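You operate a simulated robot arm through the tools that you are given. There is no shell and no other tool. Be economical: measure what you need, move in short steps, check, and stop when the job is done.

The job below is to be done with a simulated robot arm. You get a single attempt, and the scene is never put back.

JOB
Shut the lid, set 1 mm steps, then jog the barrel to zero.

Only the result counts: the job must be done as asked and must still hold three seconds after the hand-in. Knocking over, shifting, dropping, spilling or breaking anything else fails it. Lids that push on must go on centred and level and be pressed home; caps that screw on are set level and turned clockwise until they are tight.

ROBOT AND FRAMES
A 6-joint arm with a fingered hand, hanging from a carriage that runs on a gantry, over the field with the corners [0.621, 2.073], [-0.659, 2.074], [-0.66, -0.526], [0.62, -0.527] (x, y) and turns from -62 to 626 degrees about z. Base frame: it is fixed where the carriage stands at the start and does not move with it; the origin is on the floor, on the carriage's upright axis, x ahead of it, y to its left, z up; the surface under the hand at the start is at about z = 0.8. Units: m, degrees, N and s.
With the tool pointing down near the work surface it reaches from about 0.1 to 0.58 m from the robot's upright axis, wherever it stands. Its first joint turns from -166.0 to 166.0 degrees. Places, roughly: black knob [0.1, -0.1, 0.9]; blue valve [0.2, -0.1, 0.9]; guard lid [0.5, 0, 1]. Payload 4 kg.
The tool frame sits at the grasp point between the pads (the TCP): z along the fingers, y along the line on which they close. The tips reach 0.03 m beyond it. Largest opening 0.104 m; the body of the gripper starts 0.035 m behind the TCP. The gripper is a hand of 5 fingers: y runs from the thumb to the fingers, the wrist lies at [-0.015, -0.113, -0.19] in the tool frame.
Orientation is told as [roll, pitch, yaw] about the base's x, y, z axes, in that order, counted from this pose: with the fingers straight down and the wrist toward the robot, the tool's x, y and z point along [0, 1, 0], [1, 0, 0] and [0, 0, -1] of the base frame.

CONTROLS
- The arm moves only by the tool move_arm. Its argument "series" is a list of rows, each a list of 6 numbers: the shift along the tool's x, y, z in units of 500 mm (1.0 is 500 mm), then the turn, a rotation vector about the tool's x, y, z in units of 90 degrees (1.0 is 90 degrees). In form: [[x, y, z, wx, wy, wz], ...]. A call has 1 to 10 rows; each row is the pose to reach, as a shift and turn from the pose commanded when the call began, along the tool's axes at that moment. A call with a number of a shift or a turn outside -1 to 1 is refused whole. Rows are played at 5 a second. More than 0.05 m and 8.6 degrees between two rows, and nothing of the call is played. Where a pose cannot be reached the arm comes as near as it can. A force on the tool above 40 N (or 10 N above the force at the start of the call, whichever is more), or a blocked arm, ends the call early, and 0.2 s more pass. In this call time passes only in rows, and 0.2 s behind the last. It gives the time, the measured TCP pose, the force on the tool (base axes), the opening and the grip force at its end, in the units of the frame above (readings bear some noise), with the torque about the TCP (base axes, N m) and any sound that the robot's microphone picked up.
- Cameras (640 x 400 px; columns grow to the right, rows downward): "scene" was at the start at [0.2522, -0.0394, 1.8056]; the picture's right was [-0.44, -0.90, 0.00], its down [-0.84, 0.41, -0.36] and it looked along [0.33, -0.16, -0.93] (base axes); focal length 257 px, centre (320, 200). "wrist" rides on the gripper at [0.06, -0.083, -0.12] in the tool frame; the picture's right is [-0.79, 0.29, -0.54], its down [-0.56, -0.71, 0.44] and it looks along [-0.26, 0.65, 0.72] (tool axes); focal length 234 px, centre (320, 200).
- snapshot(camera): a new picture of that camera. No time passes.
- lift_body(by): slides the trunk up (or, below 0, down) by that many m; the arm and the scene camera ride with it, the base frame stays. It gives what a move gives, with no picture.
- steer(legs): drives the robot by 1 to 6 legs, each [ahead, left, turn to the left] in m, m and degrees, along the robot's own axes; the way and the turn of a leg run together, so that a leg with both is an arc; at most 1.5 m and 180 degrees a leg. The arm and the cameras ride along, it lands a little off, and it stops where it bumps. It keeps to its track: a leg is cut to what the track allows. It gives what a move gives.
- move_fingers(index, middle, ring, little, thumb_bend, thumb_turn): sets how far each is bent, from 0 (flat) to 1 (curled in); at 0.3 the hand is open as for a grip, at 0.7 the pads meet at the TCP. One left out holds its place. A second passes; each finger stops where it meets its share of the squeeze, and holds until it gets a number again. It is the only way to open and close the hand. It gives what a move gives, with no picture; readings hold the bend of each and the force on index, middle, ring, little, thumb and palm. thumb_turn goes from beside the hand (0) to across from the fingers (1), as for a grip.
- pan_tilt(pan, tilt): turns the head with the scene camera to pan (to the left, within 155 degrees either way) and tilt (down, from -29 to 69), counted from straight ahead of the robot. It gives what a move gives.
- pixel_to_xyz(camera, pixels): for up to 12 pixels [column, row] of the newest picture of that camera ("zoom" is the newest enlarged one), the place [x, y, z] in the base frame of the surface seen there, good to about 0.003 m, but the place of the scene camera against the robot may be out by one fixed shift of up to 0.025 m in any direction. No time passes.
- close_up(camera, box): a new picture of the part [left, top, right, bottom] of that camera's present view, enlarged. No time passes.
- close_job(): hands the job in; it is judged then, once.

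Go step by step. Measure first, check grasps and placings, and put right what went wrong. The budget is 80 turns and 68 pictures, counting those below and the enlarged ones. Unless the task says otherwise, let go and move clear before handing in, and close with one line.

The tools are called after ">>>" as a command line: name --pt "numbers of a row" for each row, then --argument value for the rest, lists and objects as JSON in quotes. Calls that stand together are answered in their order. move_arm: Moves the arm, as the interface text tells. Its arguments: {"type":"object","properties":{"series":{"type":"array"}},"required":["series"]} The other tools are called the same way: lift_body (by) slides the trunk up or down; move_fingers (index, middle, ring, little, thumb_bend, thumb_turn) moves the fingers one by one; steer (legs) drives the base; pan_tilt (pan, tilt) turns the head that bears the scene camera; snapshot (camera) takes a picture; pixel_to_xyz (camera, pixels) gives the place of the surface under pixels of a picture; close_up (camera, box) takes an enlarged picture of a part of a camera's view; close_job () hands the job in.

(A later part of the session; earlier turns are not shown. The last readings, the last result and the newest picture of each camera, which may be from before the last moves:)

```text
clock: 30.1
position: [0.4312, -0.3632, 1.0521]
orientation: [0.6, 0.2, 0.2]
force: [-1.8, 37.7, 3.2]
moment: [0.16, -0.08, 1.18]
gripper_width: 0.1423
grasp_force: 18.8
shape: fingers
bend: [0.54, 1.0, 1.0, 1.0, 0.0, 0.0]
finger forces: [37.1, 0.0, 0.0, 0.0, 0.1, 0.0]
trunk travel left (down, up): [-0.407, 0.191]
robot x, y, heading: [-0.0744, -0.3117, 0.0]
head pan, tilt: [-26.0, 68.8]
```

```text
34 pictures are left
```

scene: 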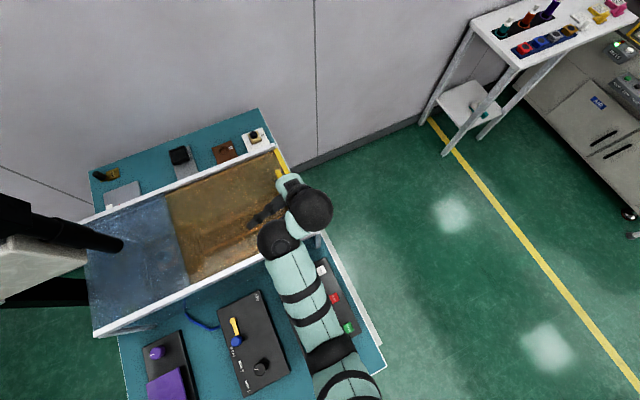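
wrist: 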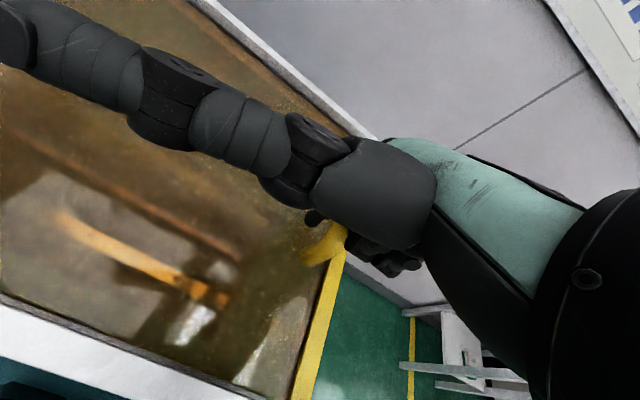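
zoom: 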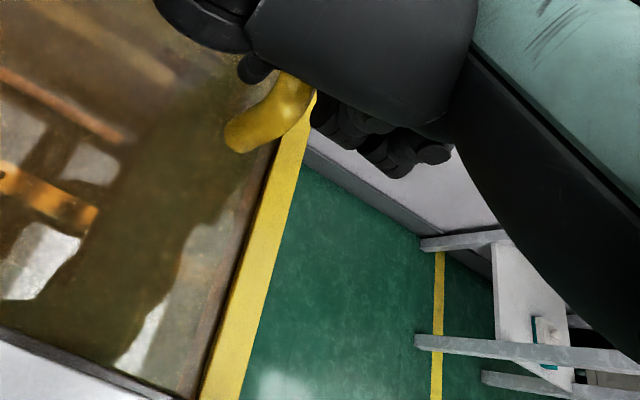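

The lid is home: hard stop at 37 N, with the edge against the frame. I'll back off, raise, and set the hand to jaw shape for the knob.

>>> move_arm --pt "0.03 0 0 0 0 0" --pt "0.06 0 0 0 0 0"

>>> lift_body --by 0.1

>>> steer --legs '[[-0.32, 0, 0]]'

>>> move_fingers --index 0.3 --middle 0.3 --ring 0.3 --little 0.3 --thumb_bend 0.3 --thumb_turn 0.97

>>> snapshot --camera "wrist"

>>> snapshot --camera "scene"

```text
clock: 30.8
position: [0.431, -0.3465, 1.0528]
orientation: [-0.1, 0.2, -0.6]
force: [-0.2, 1.1, -0.3]
moment: [-0.03, 0.0, -0.04]
gripper_width: 0.1418
grasp_force: 0.1
shape: fingers
bend: [0.55, 1.0, 1.0, 1.0, 0.0, 0.0]
finger forces: [0.0, 0.1, 0.1, 0.1, 0.1, 0.1]
trunk travel left (down, up): [-0.407, 0.191]
robot x, y, heading: [-0.0715, -0.3108, -0.1]
head pan, tilt: [-26.0, 68.8]
```

```text
clock: 32.1
position: [0.4316, -0.3448, 1.1536]
orientation: [-0.1, 0.1, -0.3]
force: [-0.5, 0.6, 0.1]
moment: [0.0, 0.0, 0.02]
gripper_width: 0.1417
grasp_force: 0.2
shape: fingers
bend: [0.55, 1.0, 1.0, 1.0, 0.0, 0.0]
finger forces: [0.0, 0.0, 0.0, 0.1, 0.1, 0.1]
trunk travel left (down, up): [-0.507, 0.091]
robot x, y, heading: [-0.0686, -0.31, -0.0]
head pan, tilt: [-26.0, 68.8]
```

```text
clock: 34.2
position: [0.1118, -0.3438, 1.1522]
orientation: [-0.1, 0.1, -0.2]
force: [-0.8, 0.4, 0.7]
moment: [0.02, 0.0, 0.02]
gripper_width: 0.1416
grasp_force: 0.1
shape: fingers
bend: [0.55, 1.0, 1.0, 1.0, 0.0, 0.0]
finger forces: [0.0, 0.0, 0.0, 0.1, 0.0, 0.0]
trunk travel left (down, up): [-0.507, 0.091]
robot x, y, heading: [-0.3908, -0.3098, -0.1]
head pan, tilt: [-26.0, 68.8]
```

```text
clock: 35.2
position: [0.111, -0.3432, 1.1534]
orientation: [-0.1, 0.2, -0.3]
force: [0.2, 0.3, -0.1]
moment: [0.01, 0.0, 0.0]
gripper_width: 0.1035
grasp_force: 0.1
shape: fingers
bend: [0.3, 0.3, 0.3, 0.3, 0.3, 0.94]
finger forces: [0.0, 0.1, 0.1, 0.0, 0.0, 0.0]
trunk travel left (down, up): [-0.507, 0.091]
robot x, y, heading: [-0.3898, -0.3103, 0.1]
head pan, tilt: [-26.0, 68.8]
```

```text
33 pictures are left
```

wrist: 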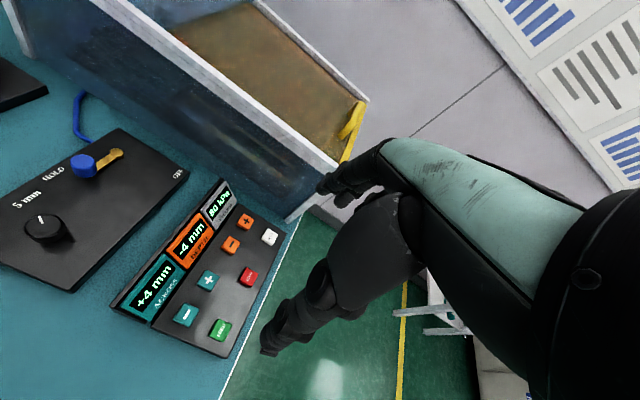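

```text
32 pictures are left
```

scene: 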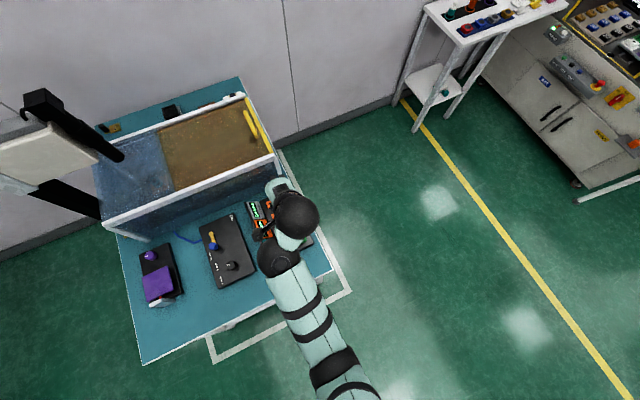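

Excellent view: the wrist picture shows the knob at (45,225) and all the buttons. I'll measure these in the wrist frame.

>>> pixel_to_xyz --camera "wrist" --pixels '[[42, 225], [30, 228], [56, 222], [30, 256], [247, 221], [231, 244], [208, 280], [184, 314], [248, 276], [82, 165], [50, 260], [270, 237]]'

>>> close_up --camera "wrist" --box '[0, 110, 300, 370]'

```text
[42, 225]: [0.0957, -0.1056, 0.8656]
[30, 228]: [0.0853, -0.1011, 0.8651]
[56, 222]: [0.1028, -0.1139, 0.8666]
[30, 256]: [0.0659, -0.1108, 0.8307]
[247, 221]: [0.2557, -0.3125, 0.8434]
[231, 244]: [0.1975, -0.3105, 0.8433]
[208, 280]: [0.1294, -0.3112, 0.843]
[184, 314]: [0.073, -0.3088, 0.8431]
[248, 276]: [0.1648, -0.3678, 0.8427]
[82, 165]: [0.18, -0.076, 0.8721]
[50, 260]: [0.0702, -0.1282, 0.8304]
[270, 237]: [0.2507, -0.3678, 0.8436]
```

```text
1.54 times, centred on (150, 240) of wrist
```

zoom: 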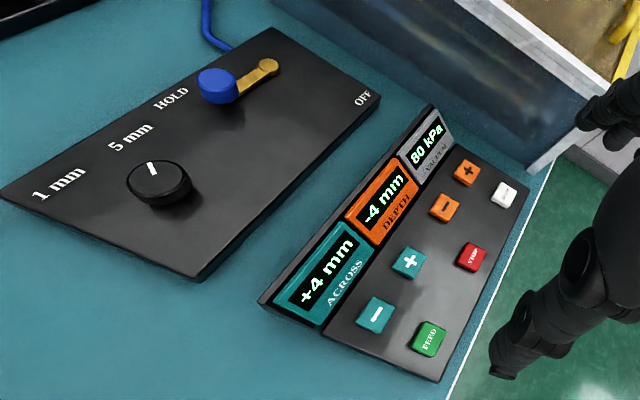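

Knob centre ≈ (0.094, −0.1075), top z 0.866, box top 0.83; button tops at 0.843. I'll measure the label directions from the knob.

>>> pixel_to_xyz --camera "zoom" --pixels '[[58, 184], [132, 137], [170, 98], [160, 180], [152, 165], [132, 183], [190, 175], [156, 173], [215, 85], [268, 66], [362, 99]]'

```text
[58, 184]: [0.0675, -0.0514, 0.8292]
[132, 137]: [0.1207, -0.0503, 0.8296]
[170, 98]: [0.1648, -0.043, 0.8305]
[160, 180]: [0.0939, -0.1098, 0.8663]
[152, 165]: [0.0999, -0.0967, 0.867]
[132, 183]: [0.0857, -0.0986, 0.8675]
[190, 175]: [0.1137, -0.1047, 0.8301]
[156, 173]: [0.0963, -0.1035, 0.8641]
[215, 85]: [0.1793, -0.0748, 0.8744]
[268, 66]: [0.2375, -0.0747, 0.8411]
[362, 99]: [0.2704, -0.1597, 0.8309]
```

The pointer is at 62° (5 mm label 65°, 1 mm label 115°), so the knob needs about +50° counter-clockwise. I'll pre-turn the hand −40°, shift over the knob, and check.

>>> move_arm --pt "0 0 0 0 0 0.09" --pt "0 0 0 0 0 0.18" --pt "0 0 0 0 0 0.27" --pt "0 0 0 0 0 0.36" --pt "0 0 0 0 0 0.444"

>>> steer --legs '[[-0.017, 0.236, 0]]'

>>> snapshot --camera "wrist"

```text
clock: 36.4
position: [0.11, -0.3429, 1.1531]
orientation: [-0.2, 0.0, -40.2]
force: [-0.3, -0.3, 0.1]
moment: [0.03, 0.0, 0.03]
gripper_width: 0.1035
grasp_force: 0.1
shape: fingers
bend: [0.3, 0.3, 0.3, 0.3, 0.3, 0.94]
finger forces: [0.0, 0.1, 0.1, 0.0, 0.1, 0.0]
out of reach, approached as far as the arm can: row 1, 2
trunk travel left (down, up): [-0.507, 0.091]
robot x, y, heading: [-0.3889, -0.3098, -0.0]
head pan, tilt: [-26.0, 68.8]
```

```text
clock: 38.2
position: [0.0936, -0.1074, 1.1539]
orientation: [-0.2, -0.1, -40.1]
force: [0.2, 0.5, 0.5]
moment: [0.0, 0.01, 0.01]
gripper_width: 0.1036
grasp_force: 0.1
shape: fingers
bend: [0.3, 0.3, 0.3, 0.3, 0.3, 0.94]
finger forces: [0.0, 0.0, 0.0, 0.0, 0.1, 0.0]
trunk travel left (down, up): [-0.507, 0.091]
robot x, y, heading: [-0.4036, -0.0777, 0.2]
head pan, tilt: [-26.0, 68.8]
```

```text
30 pictures are left
```

wrist: 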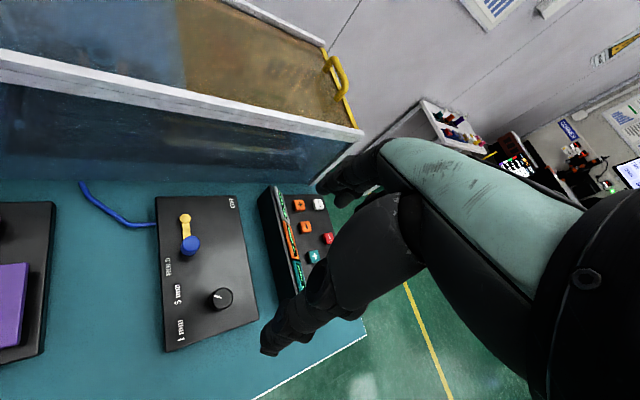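

Positioned at (0.094, −0.107). I'll lower to z≈0.95 and look.

>>> lift_body --by -0.2

>>> snapshot --camera "wrist"

>>> pixel_to_xyz --camera "wrist" --pixels '[[325, 190], [275, 340], [310, 270], [300, 250]]'

```text
clock: 40.4
position: [0.093, -0.1078, 0.9532]
orientation: [-0.1, 0.0, -40.2]
force: [0.9, -0.2, -0.6]
moment: [0.0, 0.0, 0.02]
gripper_width: 0.104
grasp_force: 0.0
shape: fingers
bend: [0.3, 0.3, 0.3, 0.3, 0.3, 0.94]
finger forces: [0.1, 0.0, 0.0, 0.0, 0.0, 0.0]
trunk travel left (down, up): [-0.307, 0.291]
robot x, y, heading: [-0.4068, -0.0748, -0.1]
head pan, tilt: [-26.0, 68.8]
```

```text
29 pictures are left
```

wrist: 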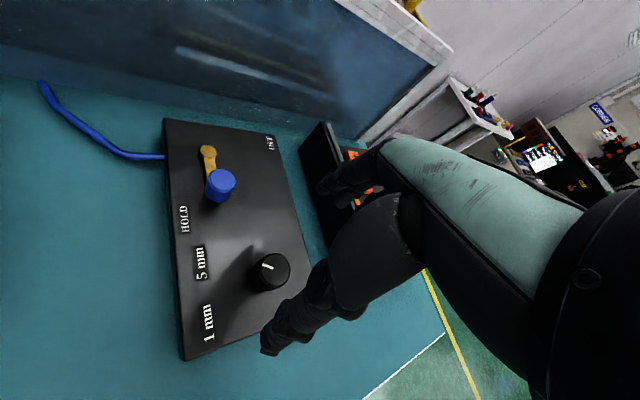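

```text
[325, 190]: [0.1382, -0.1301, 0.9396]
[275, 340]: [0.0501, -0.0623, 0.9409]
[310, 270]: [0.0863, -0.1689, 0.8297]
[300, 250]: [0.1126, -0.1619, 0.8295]
```

Fingertip (0.138,−0.130) and thumb tip (0.050,−0.062) straddle the knob centre. I'll lower to TCP z≈0.877 and close gently.

>>> lift_body --by -0.076

>>> snapshot --camera "wrist"

```text
clock: 41.5
position: [0.0954, -0.1078, 0.8763]
orientation: [-0.1, 0.0, -40.2]
force: [0.0, -0.1, 0.1]
moment: [0.01, 0.0, -0.01]
gripper_width: 0.1037
grasp_force: 0.0
shape: fingers
bend: [0.3, 0.3, 0.3, 0.3, 0.3, 0.94]
finger forces: [0.0, 0.0, 0.0, 0.0, 0.0, 0.1]
trunk travel left (down, up): [-0.231, 0.367]
robot x, y, heading: [-0.4059, -0.0733, 0.0]
head pan, tilt: [-26.0, 68.8]
```

```text
28 pictures are left
```

wrist: 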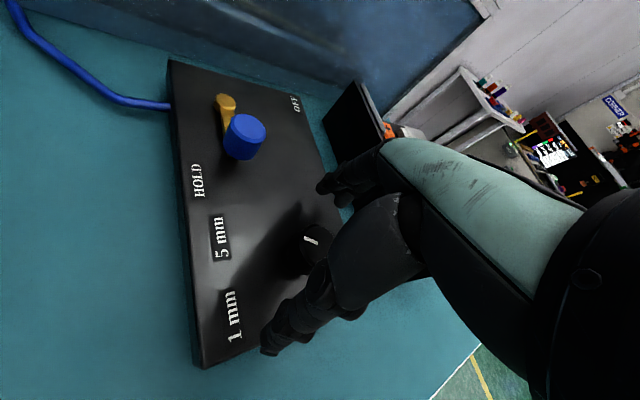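

The knob is between thumb and fingers. I'll close.

>>> move_fingers --index 0.65 --middle 0.65 --ring 0.65 --little 0.65 --thumb_bend 0.65

>>> snapshot --camera "wrist"

```text
clock: 42.5
position: [0.0934, -0.1071, 0.8783]
orientation: [-0.2, 0.0, -40.2]
force: [2.4, -1.2, -1.0]
moment: [-0.03, -0.03, -0.01]
gripper_width: 0.027
grasp_force: 5.4
shape: fingers
bend: [0.6, 0.62, 0.65, 0.65, 0.6, 0.98]
finger forces: [3.4, 2.8, 0.1, 0.0, 4.5, 0.0]
trunk travel left (down, up): [-0.231, 0.367]
robot x, y, heading: [-0.4057, -0.0729, 0.2]
head pan, tilt: [-26.0, 68.8]
```

```text
27 pictures are left
```

wrist: 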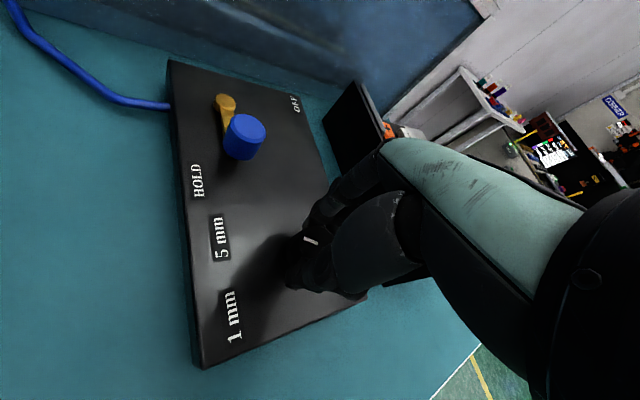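

Index, middle and thumb grip the knob at 3–4 N. I'll turn +52° counter-clockwise about the TCP.

>>> move_arm --pt "0 0 0 0 0 -0.08" --pt "0 0 0 0 0 -0.16" --pt "0 0 0 0 0 -0.24" --pt "0 0 0 0 0 -0.32" --pt "0 0 0 0 0 -0.4" --pt "0 0 0 0 0 -0.48" --pt "0 0 0 0 0 -0.56"

>>> snapshot --camera "wrist"

```text
clock: 44.3
position: [0.1182, -0.0981, 0.8992]
orientation: [-6.4, 2.0, 14.0]
force: [2.0, -0.3, 6.9]
moment: [0.0, 0.1, -0.03]
gripper_width: 0.0088
grasp_force: 3.4
shape: fingers
bend: [0.65, 0.65, 0.65, 0.65, 0.68, 0.99]
finger forces: [0.0, 0.0, 0.1, 0.0, 6.3, 0.0]
out of reach, approached as far as the arm can: row 5, 6, 7
trunk travel left (down, up): [-0.231, 0.367]
robot x, y, heading: [-0.4122, -0.077, -0.2]
head pan, tilt: [-26.0, 68.8]
stopped in row 7: the arm was blocked; the commanded pose is now the measured one
```

```text
26 pictures are left
```

wrist: 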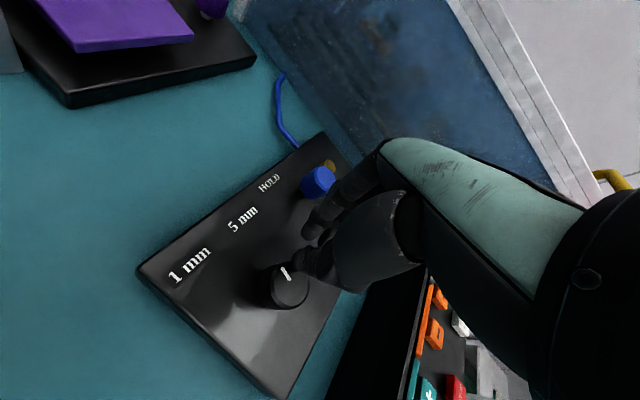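

The arm hit a reach limit and slipped off the knob, and the fingers are close to the blue valve. I'll raise straight up and inspect.

>>> lift_body --by 0.12

>>> snapshot --camera "wrist"

>>> close_up --camera "wrist" --box '[120, 110, 360, 360]'

```text
clock: 45.8
position: [0.1168, -0.0978, 1.0175]
orientation: [-6.3, 2.3, 14.0]
force: [-0.4, 0.7, -0.7]
moment: [0.0, 0.02, -0.02]
gripper_width: 0.0134
grasp_force: 0.2
shape: fingers
bend: [0.65, 0.65, 0.65, 0.65, 0.65, 0.99]
finger forces: [0.0, 0.1, 0.1, 0.1, 0.1, 0.0]
trunk travel left (down, up): [-0.351, 0.247]
robot x, y, heading: [-0.4058, -0.0768, -0.2]
head pan, tilt: [-26.0, 68.8]
```

```text
25 pictures are left
```

wrist: 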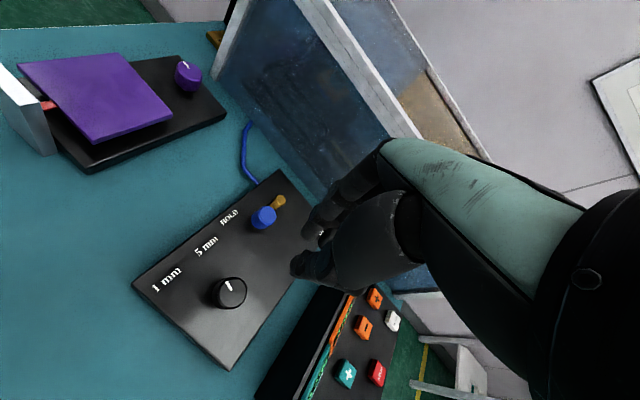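

```text
1.60 times, centred on (240, 235) of wrist
```

zoom: 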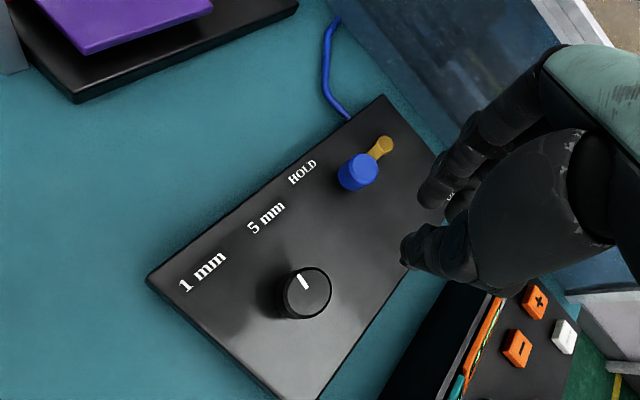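

>>> pixel_to_xyz --camera "zoom" --pixels '[[300, 277], [307, 290], [303, 284], [284, 285], [330, 285], [203, 270], [267, 217], [356, 165], [386, 145]]'

>>> close_up --camera "wrist" --box '[180, 250, 280, 330]'

```text
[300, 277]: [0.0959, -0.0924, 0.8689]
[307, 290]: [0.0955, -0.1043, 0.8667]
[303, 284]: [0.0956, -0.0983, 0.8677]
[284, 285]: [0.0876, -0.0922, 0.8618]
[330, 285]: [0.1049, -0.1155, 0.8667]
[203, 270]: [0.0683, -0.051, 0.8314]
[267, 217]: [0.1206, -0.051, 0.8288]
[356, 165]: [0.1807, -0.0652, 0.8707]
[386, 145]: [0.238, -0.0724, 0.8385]
```

```text
5.00 times, centred on (230, 290) of wrist
```

zoom: 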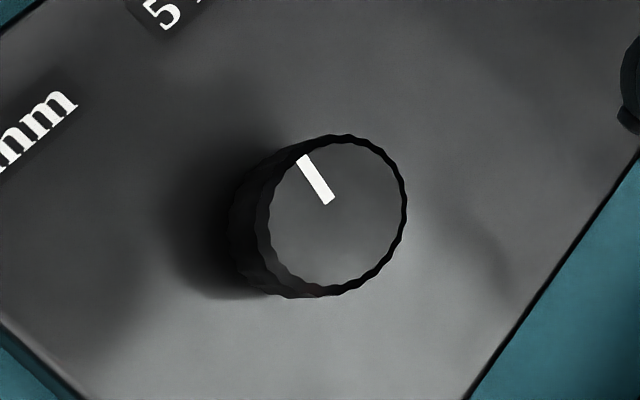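

>>> pixel_to_xyz --camera "zoom" --pixels '[[303, 158], [327, 202], [338, 140], [400, 210], [275, 270], [335, 285], [280, 170], [395, 160]]'

>>> close_up --camera "wrist" --box '[230, 180, 310, 250]'

```text
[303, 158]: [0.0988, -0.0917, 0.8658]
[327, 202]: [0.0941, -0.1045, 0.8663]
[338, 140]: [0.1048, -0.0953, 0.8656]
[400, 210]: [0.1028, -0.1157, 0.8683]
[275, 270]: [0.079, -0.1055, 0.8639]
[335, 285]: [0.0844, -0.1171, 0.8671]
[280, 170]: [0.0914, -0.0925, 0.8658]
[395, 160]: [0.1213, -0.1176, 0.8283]
```

```text
5.71 times, centred on (270, 215) of wrist
```

zoom: 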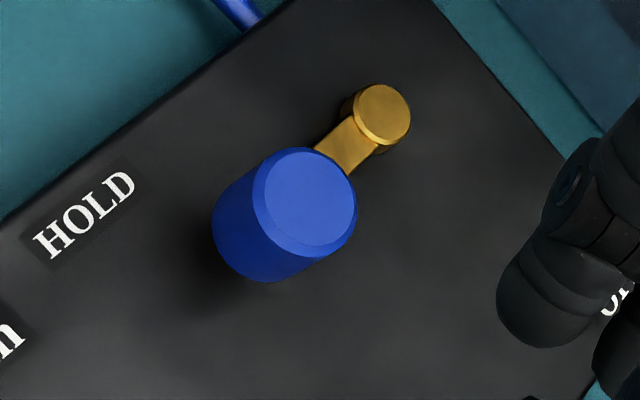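

The knob is still at 5 mm (pointer ≈65°) and the valve looks undisturbed. For the turn I'll hold the arm still and swing the carriage around the knob instead, but first I'll restore the hand pose.

>>> move_arm --pt "0 0 -0.02 -0.026 0.07 0"

>>> move_arm --pt "0 -0.01 0 0 0 0.09" --pt "0 -0.02 0 0 0 0.18" --pt "0 -0.03 0 0 0 0.27" --pt "0 -0.03 0 0 0 0.36" --pt "0 -0.03 0 0 0 0.45" --pt "0 -0.03 0 0 0 0.53" --pt "0 -0.03 0 0 0 0.6"

>>> move_fingers --index 0.35 --middle 0.35 --ring 0.35 --little 0.35 --thumb_bend 0.35 --thumb_turn 0.97

```text
clock: 46.2
position: [0.1186, -0.0998, 1.0263]
orientation: [-0.3, 0.0, 12.2]
force: [36.0, 4.4, -18.7]
moment: [-1.27, 2.75, -1.96]
gripper_width: 0.0132
grasp_force: 0.0
shape: fingers
bend: [0.65, 0.65, 0.65, 0.65, 0.65, 0.99]
finger forces: [0.1, 0.0, 0.1, 0.0, 0.0, 0.0]
trunk travel left (down, up): [-0.351, 0.247]
robot x, y, heading: [-0.4076, -0.0763, 0.2]
head pan, tilt: [-26.0, 68.8]
stopped in row 1: the force on the tool passed its limit at 168 N (the readings are from after the stop); the commanded pose is now the measured one
```

```text
clock: 47.8
position: [0.1045, -0.1023, 1.0264]
orientation: [-0.3, -0.4, -41.6]
force: [-0.3, -0.5, 0.7]
moment: [-0.03, -0.01, 0.0]
gripper_width: 0.0135
grasp_force: 0.0
shape: fingers
bend: [0.65, 0.65, 0.65, 0.65, 0.65, 0.99]
finger forces: [0.0, 0.0, 0.0, 0.1, 0.1, 0.1]
trunk travel left (down, up): [-0.351, 0.247]
robot x, y, heading: [-0.408, -0.0729, 0.1]
head pan, tilt: [-26.0, 68.8]
```

```text
clock: 48.8
position: [0.1044, -0.1032, 1.0269]
orientation: [-0.2, -0.3, -41.4]
force: [0.7, -0.2, 0.4]
moment: [0.0, -0.03, 0.01]
gripper_width: 0.0904
grasp_force: 0.0
shape: fingers
bend: [0.35, 0.35, 0.35, 0.35, 0.35, 0.95]
finger forces: [0.1, 0.1, 0.0, 0.1, 0.1, 0.0]
trunk travel left (down, up): [-0.351, 0.247]
robot x, y, heading: [-0.4057, -0.0723, -0.1]
head pan, tilt: [-26.0, 68.8]
```

A 168 N spike showed while straightening at the joint limit; the readings are calm now. I'll move over the knob and swing −15° around it with the carriage, then verify.

>>> steer --legs '[[-0.011, -0.004, 0], [0.004, 0.067, -7.5], [0.004, 0.067, -7.5]]'

>>> snapshot --camera "wrist"

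>>> snapshot --camera "scene"

```text
clock: 50.8
position: [0.0945, -0.107, 1.0279]
orientation: [-0.2, -0.3, -56.5]
force: [-0.4, 0.1, -0.3]
moment: [0.02, 0.03, -0.01]
gripper_width: 0.0907
grasp_force: 0.2
shape: fingers
bend: [0.35, 0.35, 0.35, 0.35, 0.35, 0.95]
finger forces: [0.0, 0.1, 0.0, 0.0, 0.1, 0.1]
trunk travel left (down, up): [-0.351, 0.247]
robot x, y, heading: [-0.3925, 0.0525, -14.9]
head pan, tilt: [-26.0, 68.8]
```

```text
21 pictures are left
```

wrist: 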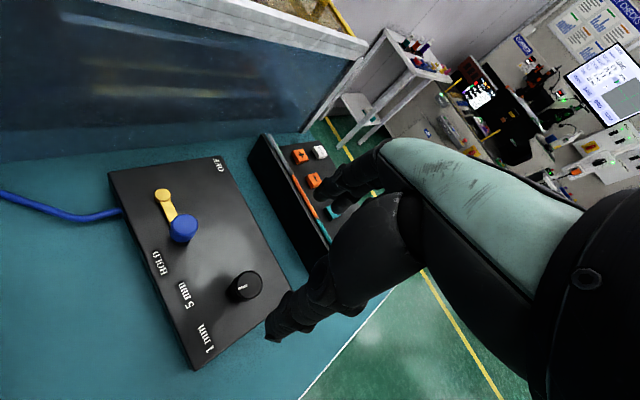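

```text
20 pictures are left
```

scene: 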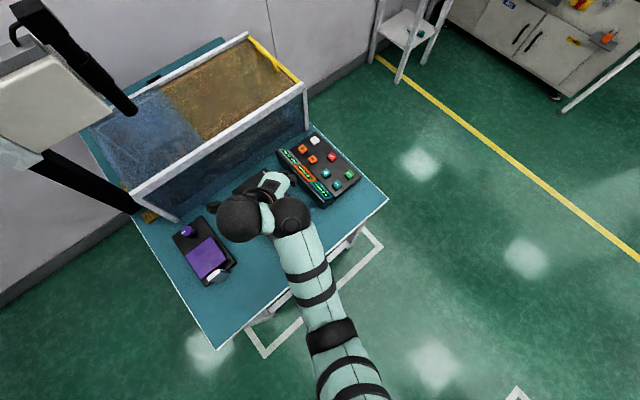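

The carriage swing was exact: the TCP stayed on the knob. I'll go down, grip harder, swing +54°, and then look.

>>> lift_body --by -0.152

>>> move_fingers --index 0.75 --middle 0.75 --ring 0.6 --little 0.6 --thumb_bend 0.75

>>> steer --legs '[[-0.0046, -0.0804, 9], [-0.0046, -0.0804, 9], [-0.0046, -0.0804, 9], [-0.0046, -0.0804, 9], [-0.0046, -0.0804, 9], [-0.0046, -0.0804, 9]]'

>>> snapshot --camera "wrist"

```text
clock: 52.5
position: [0.0947, -0.106, 0.8753]
orientation: [-0.2, -0.3, -56.5]
force: [-0.4, 0.0, -0.3]
moment: [-0.02, -0.02, 0.02]
gripper_width: 0.0907
grasp_force: 0.0
shape: fingers
bend: [0.35, 0.35, 0.35, 0.35, 0.35, 0.95]
finger forces: [0.0, 0.0, 0.1, 0.0, 0.0, 0.0]
trunk travel left (down, up): [-0.199, 0.399]
robot x, y, heading: [-0.3946, 0.0514, -14.8]
head pan, tilt: [-26.0, 68.8]
```

```text
clock: 53.5
position: [0.0928, -0.1087, 0.8745]
orientation: [-0.3, -0.4, -56.6]
force: [3.8, -4.7, -7.1]
moment: [-0.05, -0.1, 0.01]
gripper_width: 0.0246
grasp_force: 18.1
shape: fingers
bend: [0.59, 0.63, 0.6, 0.6, 0.62, 0.97]
finger forces: [10.3, 11.5, 0.0, 0.0, 14.5, 0.1]
trunk travel left (down, up): [-0.199, 0.399]
robot x, y, heading: [-0.3951, 0.0543, -14.7]
head pan, tilt: [-26.0, 68.8]
```

```text
clock: 57.9
position: [0.0946, -0.1109, 0.875]
orientation: [-0.3, -0.4, -3.0]
force: [5.3, -1.6, -5.1]
moment: [-0.06, -0.05, -0.14]
gripper_width: 0.0246
grasp_force: 20.2
shape: fingers
bend: [0.58, 0.64, 0.6, 0.6, 0.63, 0.94]
finger forces: [9.9, 13.7, 0.1, 0.0, 16.1, 0.0]
trunk travel left (down, up): [-0.199, 0.399]
robot x, y, heading: [-0.3246, -0.4057, 38.5]
head pan, tilt: [-26.0, 68.8]
```

```text
19 pictures are left
```

wrist: 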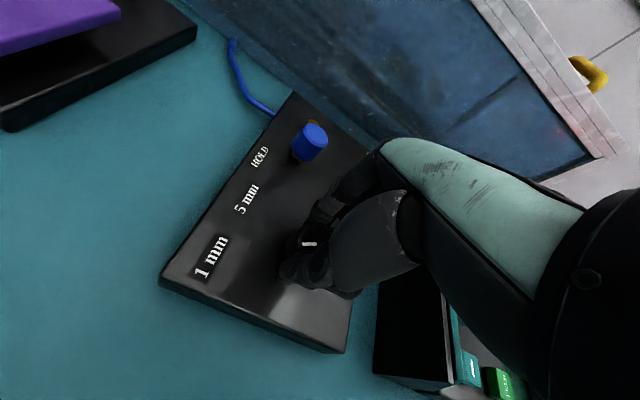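

The pointer at (309,243) turned with the hand, and the dark highlight box is now behind "1 mm" (205,257). I'll release, raise, and verify.

>>> move_fingers --index 0.4 --middle 0.4 --ring 0.4 --little 0.4 --thumb_bend 0.35

>>> lift_body --by 0.15

>>> move_fingers --index 0.55 --middle 1 --ring 1 --little 1 --thumb_bend 0 --thumb_turn 0

>>> snapshot --camera "wrist"

```text
clock: 58.9
position: [0.0939, -0.1099, 0.875]
orientation: [-0.4, -0.3, -3.0]
force: [0.5, -0.5, 0.1]
moment: [-0.02, -0.04, 0.0]
gripper_width: 0.0839
grasp_force: 0.0
shape: fingers
bend: [0.4, 0.4, 0.4, 0.4, 0.35, 0.95]
finger forces: [0.0, 0.0, 0.0, 0.0, 0.0, 0.1]
trunk travel left (down, up): [-0.199, 0.399]
robot x, y, heading: [-0.3222, -0.4068, 38.4]
head pan, tilt: [-26.0, 68.8]
```

```text
clock: 60.6
position: [0.0941, -0.1094, 1.0244]
orientation: [-0.2, -0.4, -2.9]
force: [-0.8, 1.0, 0.8]
moment: [0.03, -0.01, 0.02]
gripper_width: 0.0841
grasp_force: 0.1
shape: fingers
bend: [0.4, 0.4, 0.4, 0.4, 0.35, 0.95]
finger forces: [0.0, 0.1, 0.1, 0.0, 0.0, 0.2]
trunk travel left (down, up): [-0.349, 0.249]
robot x, y, heading: [-0.3228, -0.406, 38.4]
head pan, tilt: [-26.0, 68.8]
```

```text
clock: 61.6
position: [0.0935, -0.1089, 1.0252]
orientation: [-0.4, -0.3, -3.0]
force: [-0.2, -0.8, 0.1]
moment: [-0.02, 0.05, -0.02]
gripper_width: 0.1418
grasp_force: 0.1
shape: fingers
bend: [0.55, 1.0, 1.0, 1.0, 0.0, 0.0]
finger forces: [0.1, 0.1, 0.1, 0.0, 0.1, 0.0]
trunk travel left (down, up): [-0.349, 0.249]
robot x, y, heading: [-0.3247, -0.406, 38.5]
head pan, tilt: [-26.0, 68.8]
```

```text
18 pictures are left
```

wrist: 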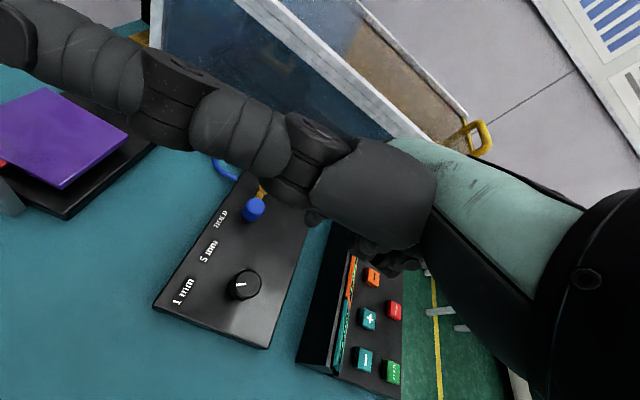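

The knob is released and the highlight is at 1 mm. I'll swing heading back to about 20° around the TCP, drive so the index tip is over DEPTH + (0.256, −0.3125), and check.

>>> close_up --camera "wrist" --box '[150, 190, 310, 350]'

>>> steer --legs '[[0.0047, 0.0826, -9.25], [0.0047, 0.0826, -9.25], [0.0611, -0.234, 0]]'

>>> snapshot --camera "wrist"

```text
2.50 times, centred on (230, 270) of wrist
```

zoom: 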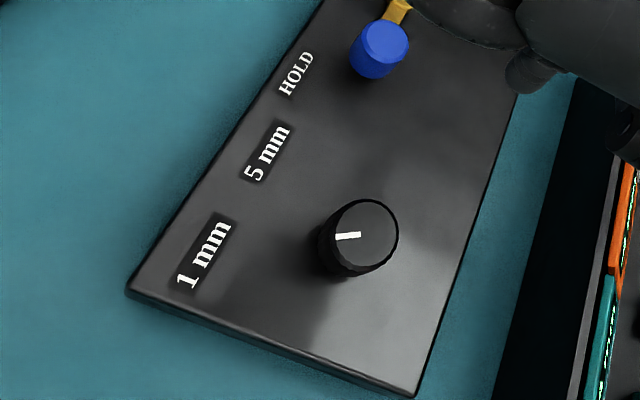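

```text
clock: 64.8
position: [0.2317, -0.3058, 1.0258]
orientation: [-0.2, -0.2, -21.5]
force: [1.2, 0.1, 0.3]
moment: [-0.04, 0.01, 0.02]
gripper_width: 0.1417
grasp_force: 0.1
shape: fingers
bend: [0.55, 1.0, 1.0, 1.0, 0.0, 0.0]
finger forces: [0.0, 0.0, 0.0, 0.1, 0.1, 0.0]
trunk travel left (down, up): [-0.349, 0.249]
robot x, y, heading: [-0.2582, -0.4543, 20.2]
head pan, tilt: [-26.0, 68.8]
```

```text
16 pictures are left
```

wrist: 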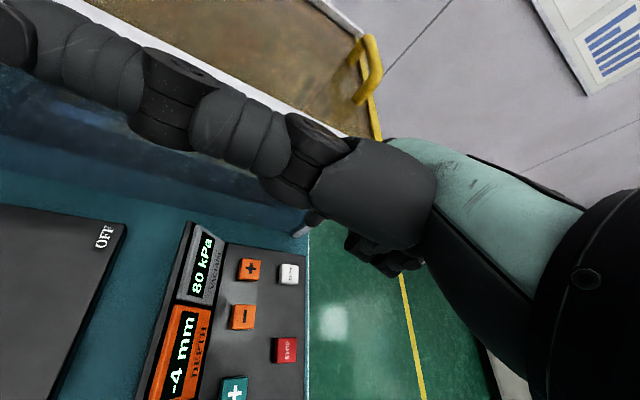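

The pointer aligns with 1 mm, and vacuum still reads 80 kPa. I'll lower to just above DEPTH + and check the aim.

>>> lift_body --by -0.128

>>> snapshot --camera "wrist"

>>> pixel_to_xyz --camera "wrist" --pixels '[[313, 216], [310, 218], [300, 225], [295, 235]]'

```text
clock: 66.3
position: [0.2317, -0.3064, 0.8975]
orientation: [-0.3, -0.3, -21.3]
force: [-0.1, -0.3, -0.5]
moment: [0.0, -0.01, 0.02]
gripper_width: 0.1418
grasp_force: 0.0
shape: fingers
bend: [0.55, 1.0, 1.0, 1.0, 0.0, 0.0]
finger forces: [0.0, 0.0, 0.1, 0.1, 0.0, 0.0]
trunk travel left (down, up): [-0.221, 0.377]
robot x, y, heading: [-0.2563, -0.4567, 19.8]
head pan, tilt: [-26.0, 68.8]
```

```text
15 pictures are left
```

wrist: 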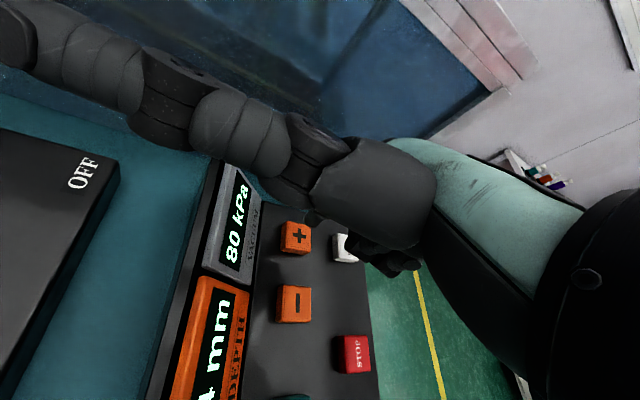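

```text
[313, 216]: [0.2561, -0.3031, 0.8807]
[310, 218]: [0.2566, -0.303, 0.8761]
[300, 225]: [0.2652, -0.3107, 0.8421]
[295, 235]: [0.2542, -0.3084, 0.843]
```

The tip is centred over DEPTH +. I'll press once by lowering 17 mm, look while pressed, then raise.

>>> lift_body --by -0.017

>>> close_up --camera "wrist" --box '[140, 160, 380, 400]'

>>> lift_body --by 0.017

```text
clock: 67.0
position: [0.2321, -0.3054, 0.8802]
orientation: [-0.3, -0.3, -21.4]
force: [1.2, -0.3, -0.1]
moment: [-0.01, 0.0, 0.0]
gripper_width: 0.1418
grasp_force: 0.0
shape: fingers
bend: [0.55, 1.0, 1.0, 1.0, 0.0, 0.0]
finger forces: [0.1, 0.1, 0.0, 0.0, 0.1, 0.1]
trunk travel left (down, up): [-0.204, 0.394]
robot x, y, heading: [-0.2612, -0.459, 20.2]
head pan, tilt: [-26.0, 68.8]
```

```text
1.67 times, centred on (260, 280) of wrist
```

zoom: 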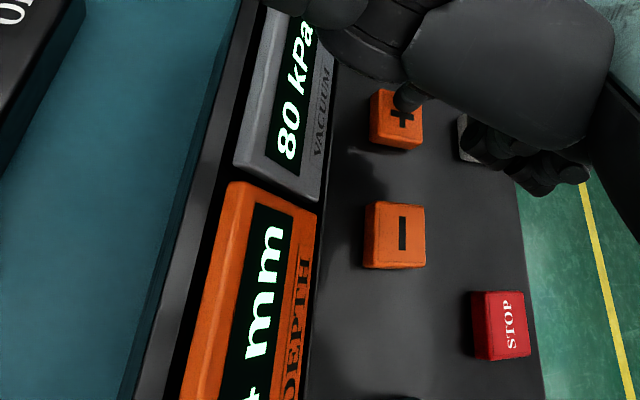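

```text
clock: 67.6
position: [0.2313, -0.3068, 0.8972]
orientation: [-0.3, -0.3, -21.4]
force: [-0.2, 0.1, -0.1]
moment: [-0.01, 0.02, -0.01]
gripper_width: 0.1419
grasp_force: 0.0
shape: fingers
bend: [0.55, 1.0, 1.0, 1.0, 0.0, 0.0]
finger forces: [0.0, 0.0, 0.0, 0.0, 0.0, 0.0]
trunk travel left (down, up): [-0.221, 0.377]
robot x, y, heading: [-0.2605, -0.4565, 20.0]
head pan, tilt: [-26.0, 68.8]
```

No contact at 0.880. I'll go 5 mm lower in small increments and read the force.

>>> lift_body --by -0.021

>>> lift_body --by -0.003

>>> lift_body --by -0.002

```text
clock: 68.3
position: [0.2334, -0.3068, 0.8754]
orientation: [-0.2, -0.3, -21.4]
force: [-0.2, -0.5, 0.6]
moment: [-0.03, 0.0, 0.01]
gripper_width: 0.142
grasp_force: 0.7
shape: fingers
bend: [0.55, 1.0, 1.0, 1.0, 0.0, 0.0]
finger forces: [0.5, 0.0, 0.0, 0.0, 0.0, 0.0]
trunk travel left (down, up): [-0.2, 0.398]
robot x, y, heading: [-0.2561, -0.4554, 20.0]
head pan, tilt: [-26.0, 68.8]
```

```text
clock: 68.8
position: [0.232, -0.3063, 0.8729]
orientation: [-0.2, -0.2, -21.5]
force: [-0.2, -1.3, 2.1]
moment: [0.03, -0.03, -0.01]
gripper_width: 0.1418
grasp_force: 1.2
shape: fingers
bend: [0.55, 1.0, 1.0, 1.0, 0.0, 0.0]
finger forces: [2.1, 0.0, 0.0, 0.1, 0.1, 0.0]
trunk travel left (down, up): [-0.197, 0.401]
robot x, y, heading: [-0.259, -0.4536, 20.0]
head pan, tilt: [-26.0, 68.8]
heard: click
```

```text
clock: 69.3
position: [0.2309, -0.306, 0.8713]
orientation: [-0.3, -0.4, -21.5]
force: [-1.0, -0.4, 3.6]
moment: [-0.05, -0.08, 0.02]
gripper_width: 0.1418
grasp_force: 2.1
shape: fingers
bend: [0.55, 1.0, 1.0, 1.0, 0.0, 0.0]
finger forces: [3.7, 0.0, 0.0, 0.0, 0.0, 0.1]
trunk travel left (down, up): [-0.195, 0.403]
robot x, y, heading: [-0.2614, -0.4561, 20.0]
head pan, tilt: [-26.0, 68.8]
```

A click was heard at z≈0.873. I'll release and read the DEPTH display.

>>> lift_body --by 0.015

>>> close_up --camera "wrist" --box '[140, 240, 340, 400]'

```text
clock: 70.0
position: [0.231, -0.3056, 0.8856]
orientation: [-0.2, -0.2, -21.4]
force: [0.4, 0.1, 0.1]
moment: [0.04, 0.01, -0.03]
gripper_width: 0.1414
grasp_force: 0.0
shape: fingers
bend: [0.55, 1.0, 1.0, 1.0, 0.0, 0.0]
finger forces: [0.0, 0.0, 0.1, 0.0, 0.1, 0.0]
trunk travel left (down, up): [-0.21, 0.388]
robot x, y, heading: [-0.2586, -0.4589, 20.2]
head pan, tilt: [-26.0, 68.8]
```

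```text
2.50 times, centred on (240, 320) of wrist
```

zoom: 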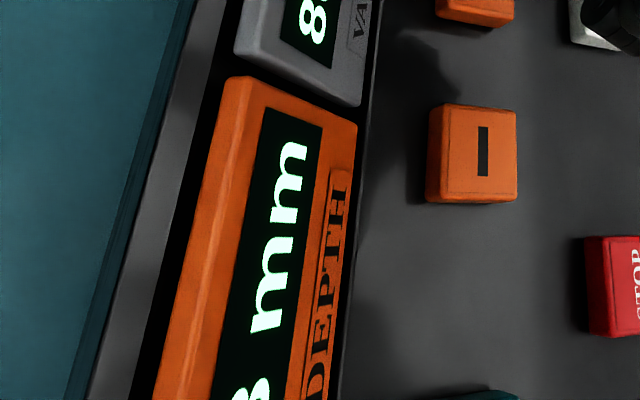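

The display shows 3, so one press moved it from −4 to −3 mm. I'll press three more times, listening for clicks.

>>> lift_body --by -0.0145

>>> lift_body --by 0.0145

>>> lift_body --by -0.0145

>>> lift_body --by 0.0145

>>> lift_body --by -0.0145

>>> lift_body --by 0.1

>>> close_up --camera "wrist" --box '[120, 220, 320, 400]'

```text
clock: 70.6
position: [0.232, -0.3068, 0.8715]
orientation: [-0.3, -0.4, -21.5]
force: [0.2, -0.1, 3.0]
moment: [0.01, -0.11, 0.0]
gripper_width: 0.1418
grasp_force: 1.2
shape: fingers
bend: [0.55, 1.0, 1.0, 1.0, 0.0, 0.0]
finger forces: [2.8, 0.0, 0.1, 0.1, 0.0, 0.0]
trunk travel left (down, up): [-0.195, 0.402]
robot x, y, heading: [-0.2581, -0.4562, 20.1]
head pan, tilt: [-26.0, 68.8]
heard: click
```

```text
clock: 71.2
position: [0.2317, -0.3063, 0.886]
orientation: [-0.3, -0.2, -21.3]
force: [-0.9, 0.1, 0.0]
moment: [-0.02, 0.0, 0.01]
gripper_width: 0.1416
grasp_force: 0.1
shape: fingers
bend: [0.55, 1.0, 1.0, 1.0, 0.0, 0.0]
finger forces: [0.0, 0.0, 0.0, 0.0, 0.1, 0.0]
trunk travel left (down, up): [-0.21, 0.388]
robot x, y, heading: [-0.2585, -0.4567, 20.2]
head pan, tilt: [-26.0, 68.8]
```

```text
clock: 71.8
position: [0.2322, -0.3072, 0.8717]
orientation: [-0.4, -0.3, -21.5]
force: [-0.2, -0.4, 2.2]
moment: [-0.01, -0.08, 0.05]
gripper_width: 0.1417
grasp_force: 2.2
shape: fingers
bend: [0.55, 1.0, 1.0, 1.0, 0.0, 0.0]
finger forces: [2.8, 0.0, 0.1, 0.1, 0.0, 0.0]
trunk travel left (down, up): [-0.195, 0.402]
robot x, y, heading: [-0.2557, -0.4553, 20.2]
head pan, tilt: [-26.0, 68.8]
heard: click
```

```text
clock: 72.4
position: [0.2315, -0.3066, 0.886]
orientation: [-0.3, -0.3, -21.5]
force: [0.1, 1.3, 0.2]
moment: [0.0, -0.03, 0.03]
gripper_width: 0.1418
grasp_force: 0.0
shape: fingers
bend: [0.55, 1.0, 1.0, 1.0, 0.0, 0.0]
finger forces: [0.1, 0.0, 0.0, 0.0, 0.0, 0.0]
trunk travel left (down, up): [-0.21, 0.388]
robot x, y, heading: [-0.259, -0.4602, 20.0]
head pan, tilt: [-26.0, 68.8]
```

```text
clock: 73.0
position: [0.2309, -0.3064, 0.8717]
orientation: [-0.2, -0.4, -21.5]
force: [-0.6, -0.7, 2.5]
moment: [-0.03, -0.1, -0.01]
gripper_width: 0.1414
grasp_force: 1.2
shape: fingers
bend: [0.55, 1.0, 1.0, 1.0, 0.0, 0.0]
finger forces: [2.8, 0.0, 0.0, 0.0, 0.1, 0.1]
trunk travel left (down, up): [-0.195, 0.402]
robot x, y, heading: [-0.2595, -0.459, 20.3]
head pan, tilt: [-26.0, 68.8]
heard: click
```

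```text
clock: 74.4
position: [0.2317, -0.3072, 0.9717]
orientation: [-0.3, -0.3, -21.4]
force: [-0.3, 0.1, -0.2]
moment: [-0.01, 0.02, 0.03]
gripper_width: 0.1415
grasp_force: 0.0
shape: fingers
bend: [0.55, 1.0, 1.0, 1.0, 0.0, 0.0]
finger forces: [0.0, 0.0, 0.0, 0.0, 0.0, 0.0]
trunk travel left (down, up): [-0.296, 0.302]
robot x, y, heading: [-0.2609, -0.4565, 20.0]
head pan, tilt: [-26.0, 68.8]
```

```text
2.22 times, centred on (220, 310) of wrist
```

zoom: 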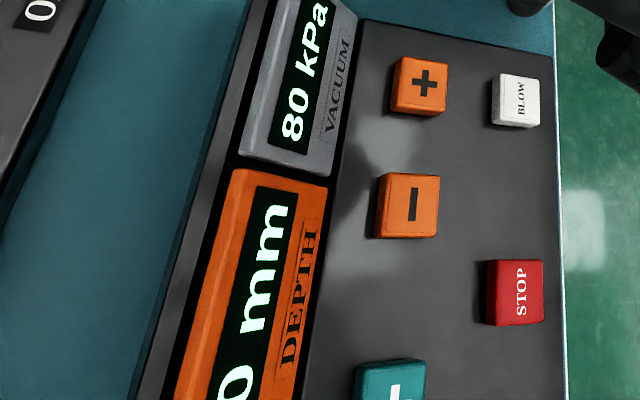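

DEPTH now reads 0 mm. I'll drive to ACROSS − (0.073, −0.309), staying at this height, then lower and check the aim.

>>> steer --legs '[[-0.1704, 0.066, 0]]'

>>> lift_body --by -0.075

>>> snapshot --camera "wrist"

>>> pixel_to_xyz --camera "wrist" --pixels '[[310, 218], [296, 238], [300, 225], [305, 240]]'

```text
clock: 75.9
position: [0.0505, -0.3034, 0.9709]
orientation: [-0.3, -0.3, -21.5]
force: [0.1, 0.1, 0.4]
moment: [0.02, -0.01, -0.02]
gripper_width: 0.1417
grasp_force: 0.0
shape: fingers
bend: [0.55, 1.0, 1.0, 1.0, 0.0, 0.0]
finger forces: [0.0, 0.0, 0.0, 0.0, 0.1, 0.0]
trunk travel left (down, up): [-0.296, 0.302]
robot x, y, heading: [-0.4456, -0.4508, 20.1]
head pan, tilt: [-26.0, 68.8]
```

```text
clock: 77.0
position: [0.0492, -0.3029, 0.8969]
orientation: [-0.3, -0.2, -21.5]
force: [-0.9, -0.4, -0.3]
moment: [-0.04, 0.0, 0.0]
gripper_width: 0.1417
grasp_force: 0.1
shape: fingers
bend: [0.55, 1.0, 1.0, 1.0, 0.0, 0.0]
finger forces: [0.0, 0.0, 0.0, 0.0, 0.1, 0.0]
trunk travel left (down, up): [-0.22, 0.378]
robot x, y, heading: [-0.4418, -0.4541, 19.9]
head pan, tilt: [-26.0, 68.8]
```

```text
11 pictures are left
```

wrist: 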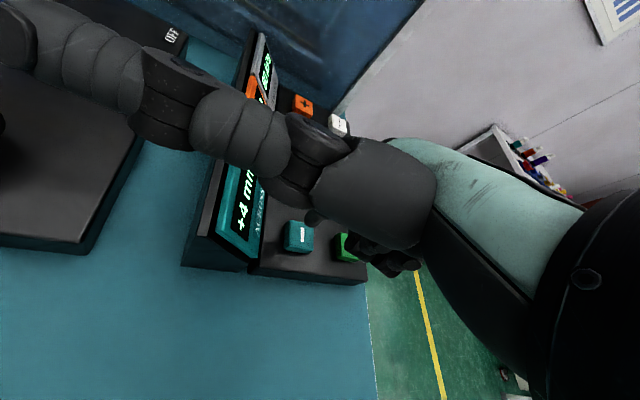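

```text
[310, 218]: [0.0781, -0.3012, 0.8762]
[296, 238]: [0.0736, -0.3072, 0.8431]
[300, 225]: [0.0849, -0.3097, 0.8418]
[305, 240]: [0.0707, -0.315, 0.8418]
```

The aim matches the earlier press geometry (button centre ≈ (299,237)). I'll press ACROSS − once, then verify.

>>> lift_body --by -0.0255

>>> lift_body --by 0.0145

>>> close_up --camera "wrist" --box '[190, 130, 370, 290]'

```text
clock: 77.7
position: [0.0499, -0.3027, 0.8718]
orientation: [-0.3, -0.5, -21.4]
force: [-0.9, -0.9, 2.6]
moment: [-0.02, -0.17, -0.01]
gripper_width: 0.1415
grasp_force: 1.8
shape: fingers
bend: [0.55, 1.0, 1.0, 1.0, 0.0, 0.0]
finger forces: [3.3, 0.0, 0.0, 0.0, 0.0, 0.0]
trunk travel left (down, up): [-0.195, 0.403]
robot x, y, heading: [-0.4395, -0.4477, 20.1]
head pan, tilt: [-26.0, 68.8]
heard: click
```

```text
clock: 78.3
position: [0.0492, -0.3029, 0.8844]
orientation: [-0.3, -0.4, -21.5]
force: [0.0, 0.5, 0.3]
moment: [0.02, 0.0, -0.01]
gripper_width: 0.1416
grasp_force: 0.0
shape: fingers
bend: [0.55, 1.0, 1.0, 1.0, 0.0, 0.0]
finger forces: [0.0, 0.0, 0.0, 0.1, 0.1, 0.0]
trunk travel left (down, up): [-0.21, 0.388]
robot x, y, heading: [-0.4372, -0.4501, 20.0]
head pan, tilt: [-26.0, 68.8]
```

```text
2.50 times, centred on (280, 210) of wrist
```

zoom: 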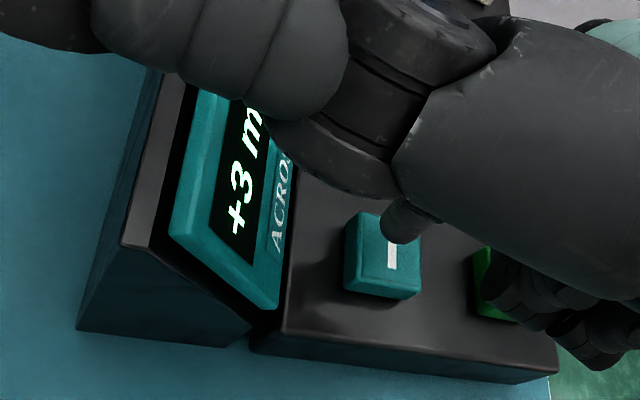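

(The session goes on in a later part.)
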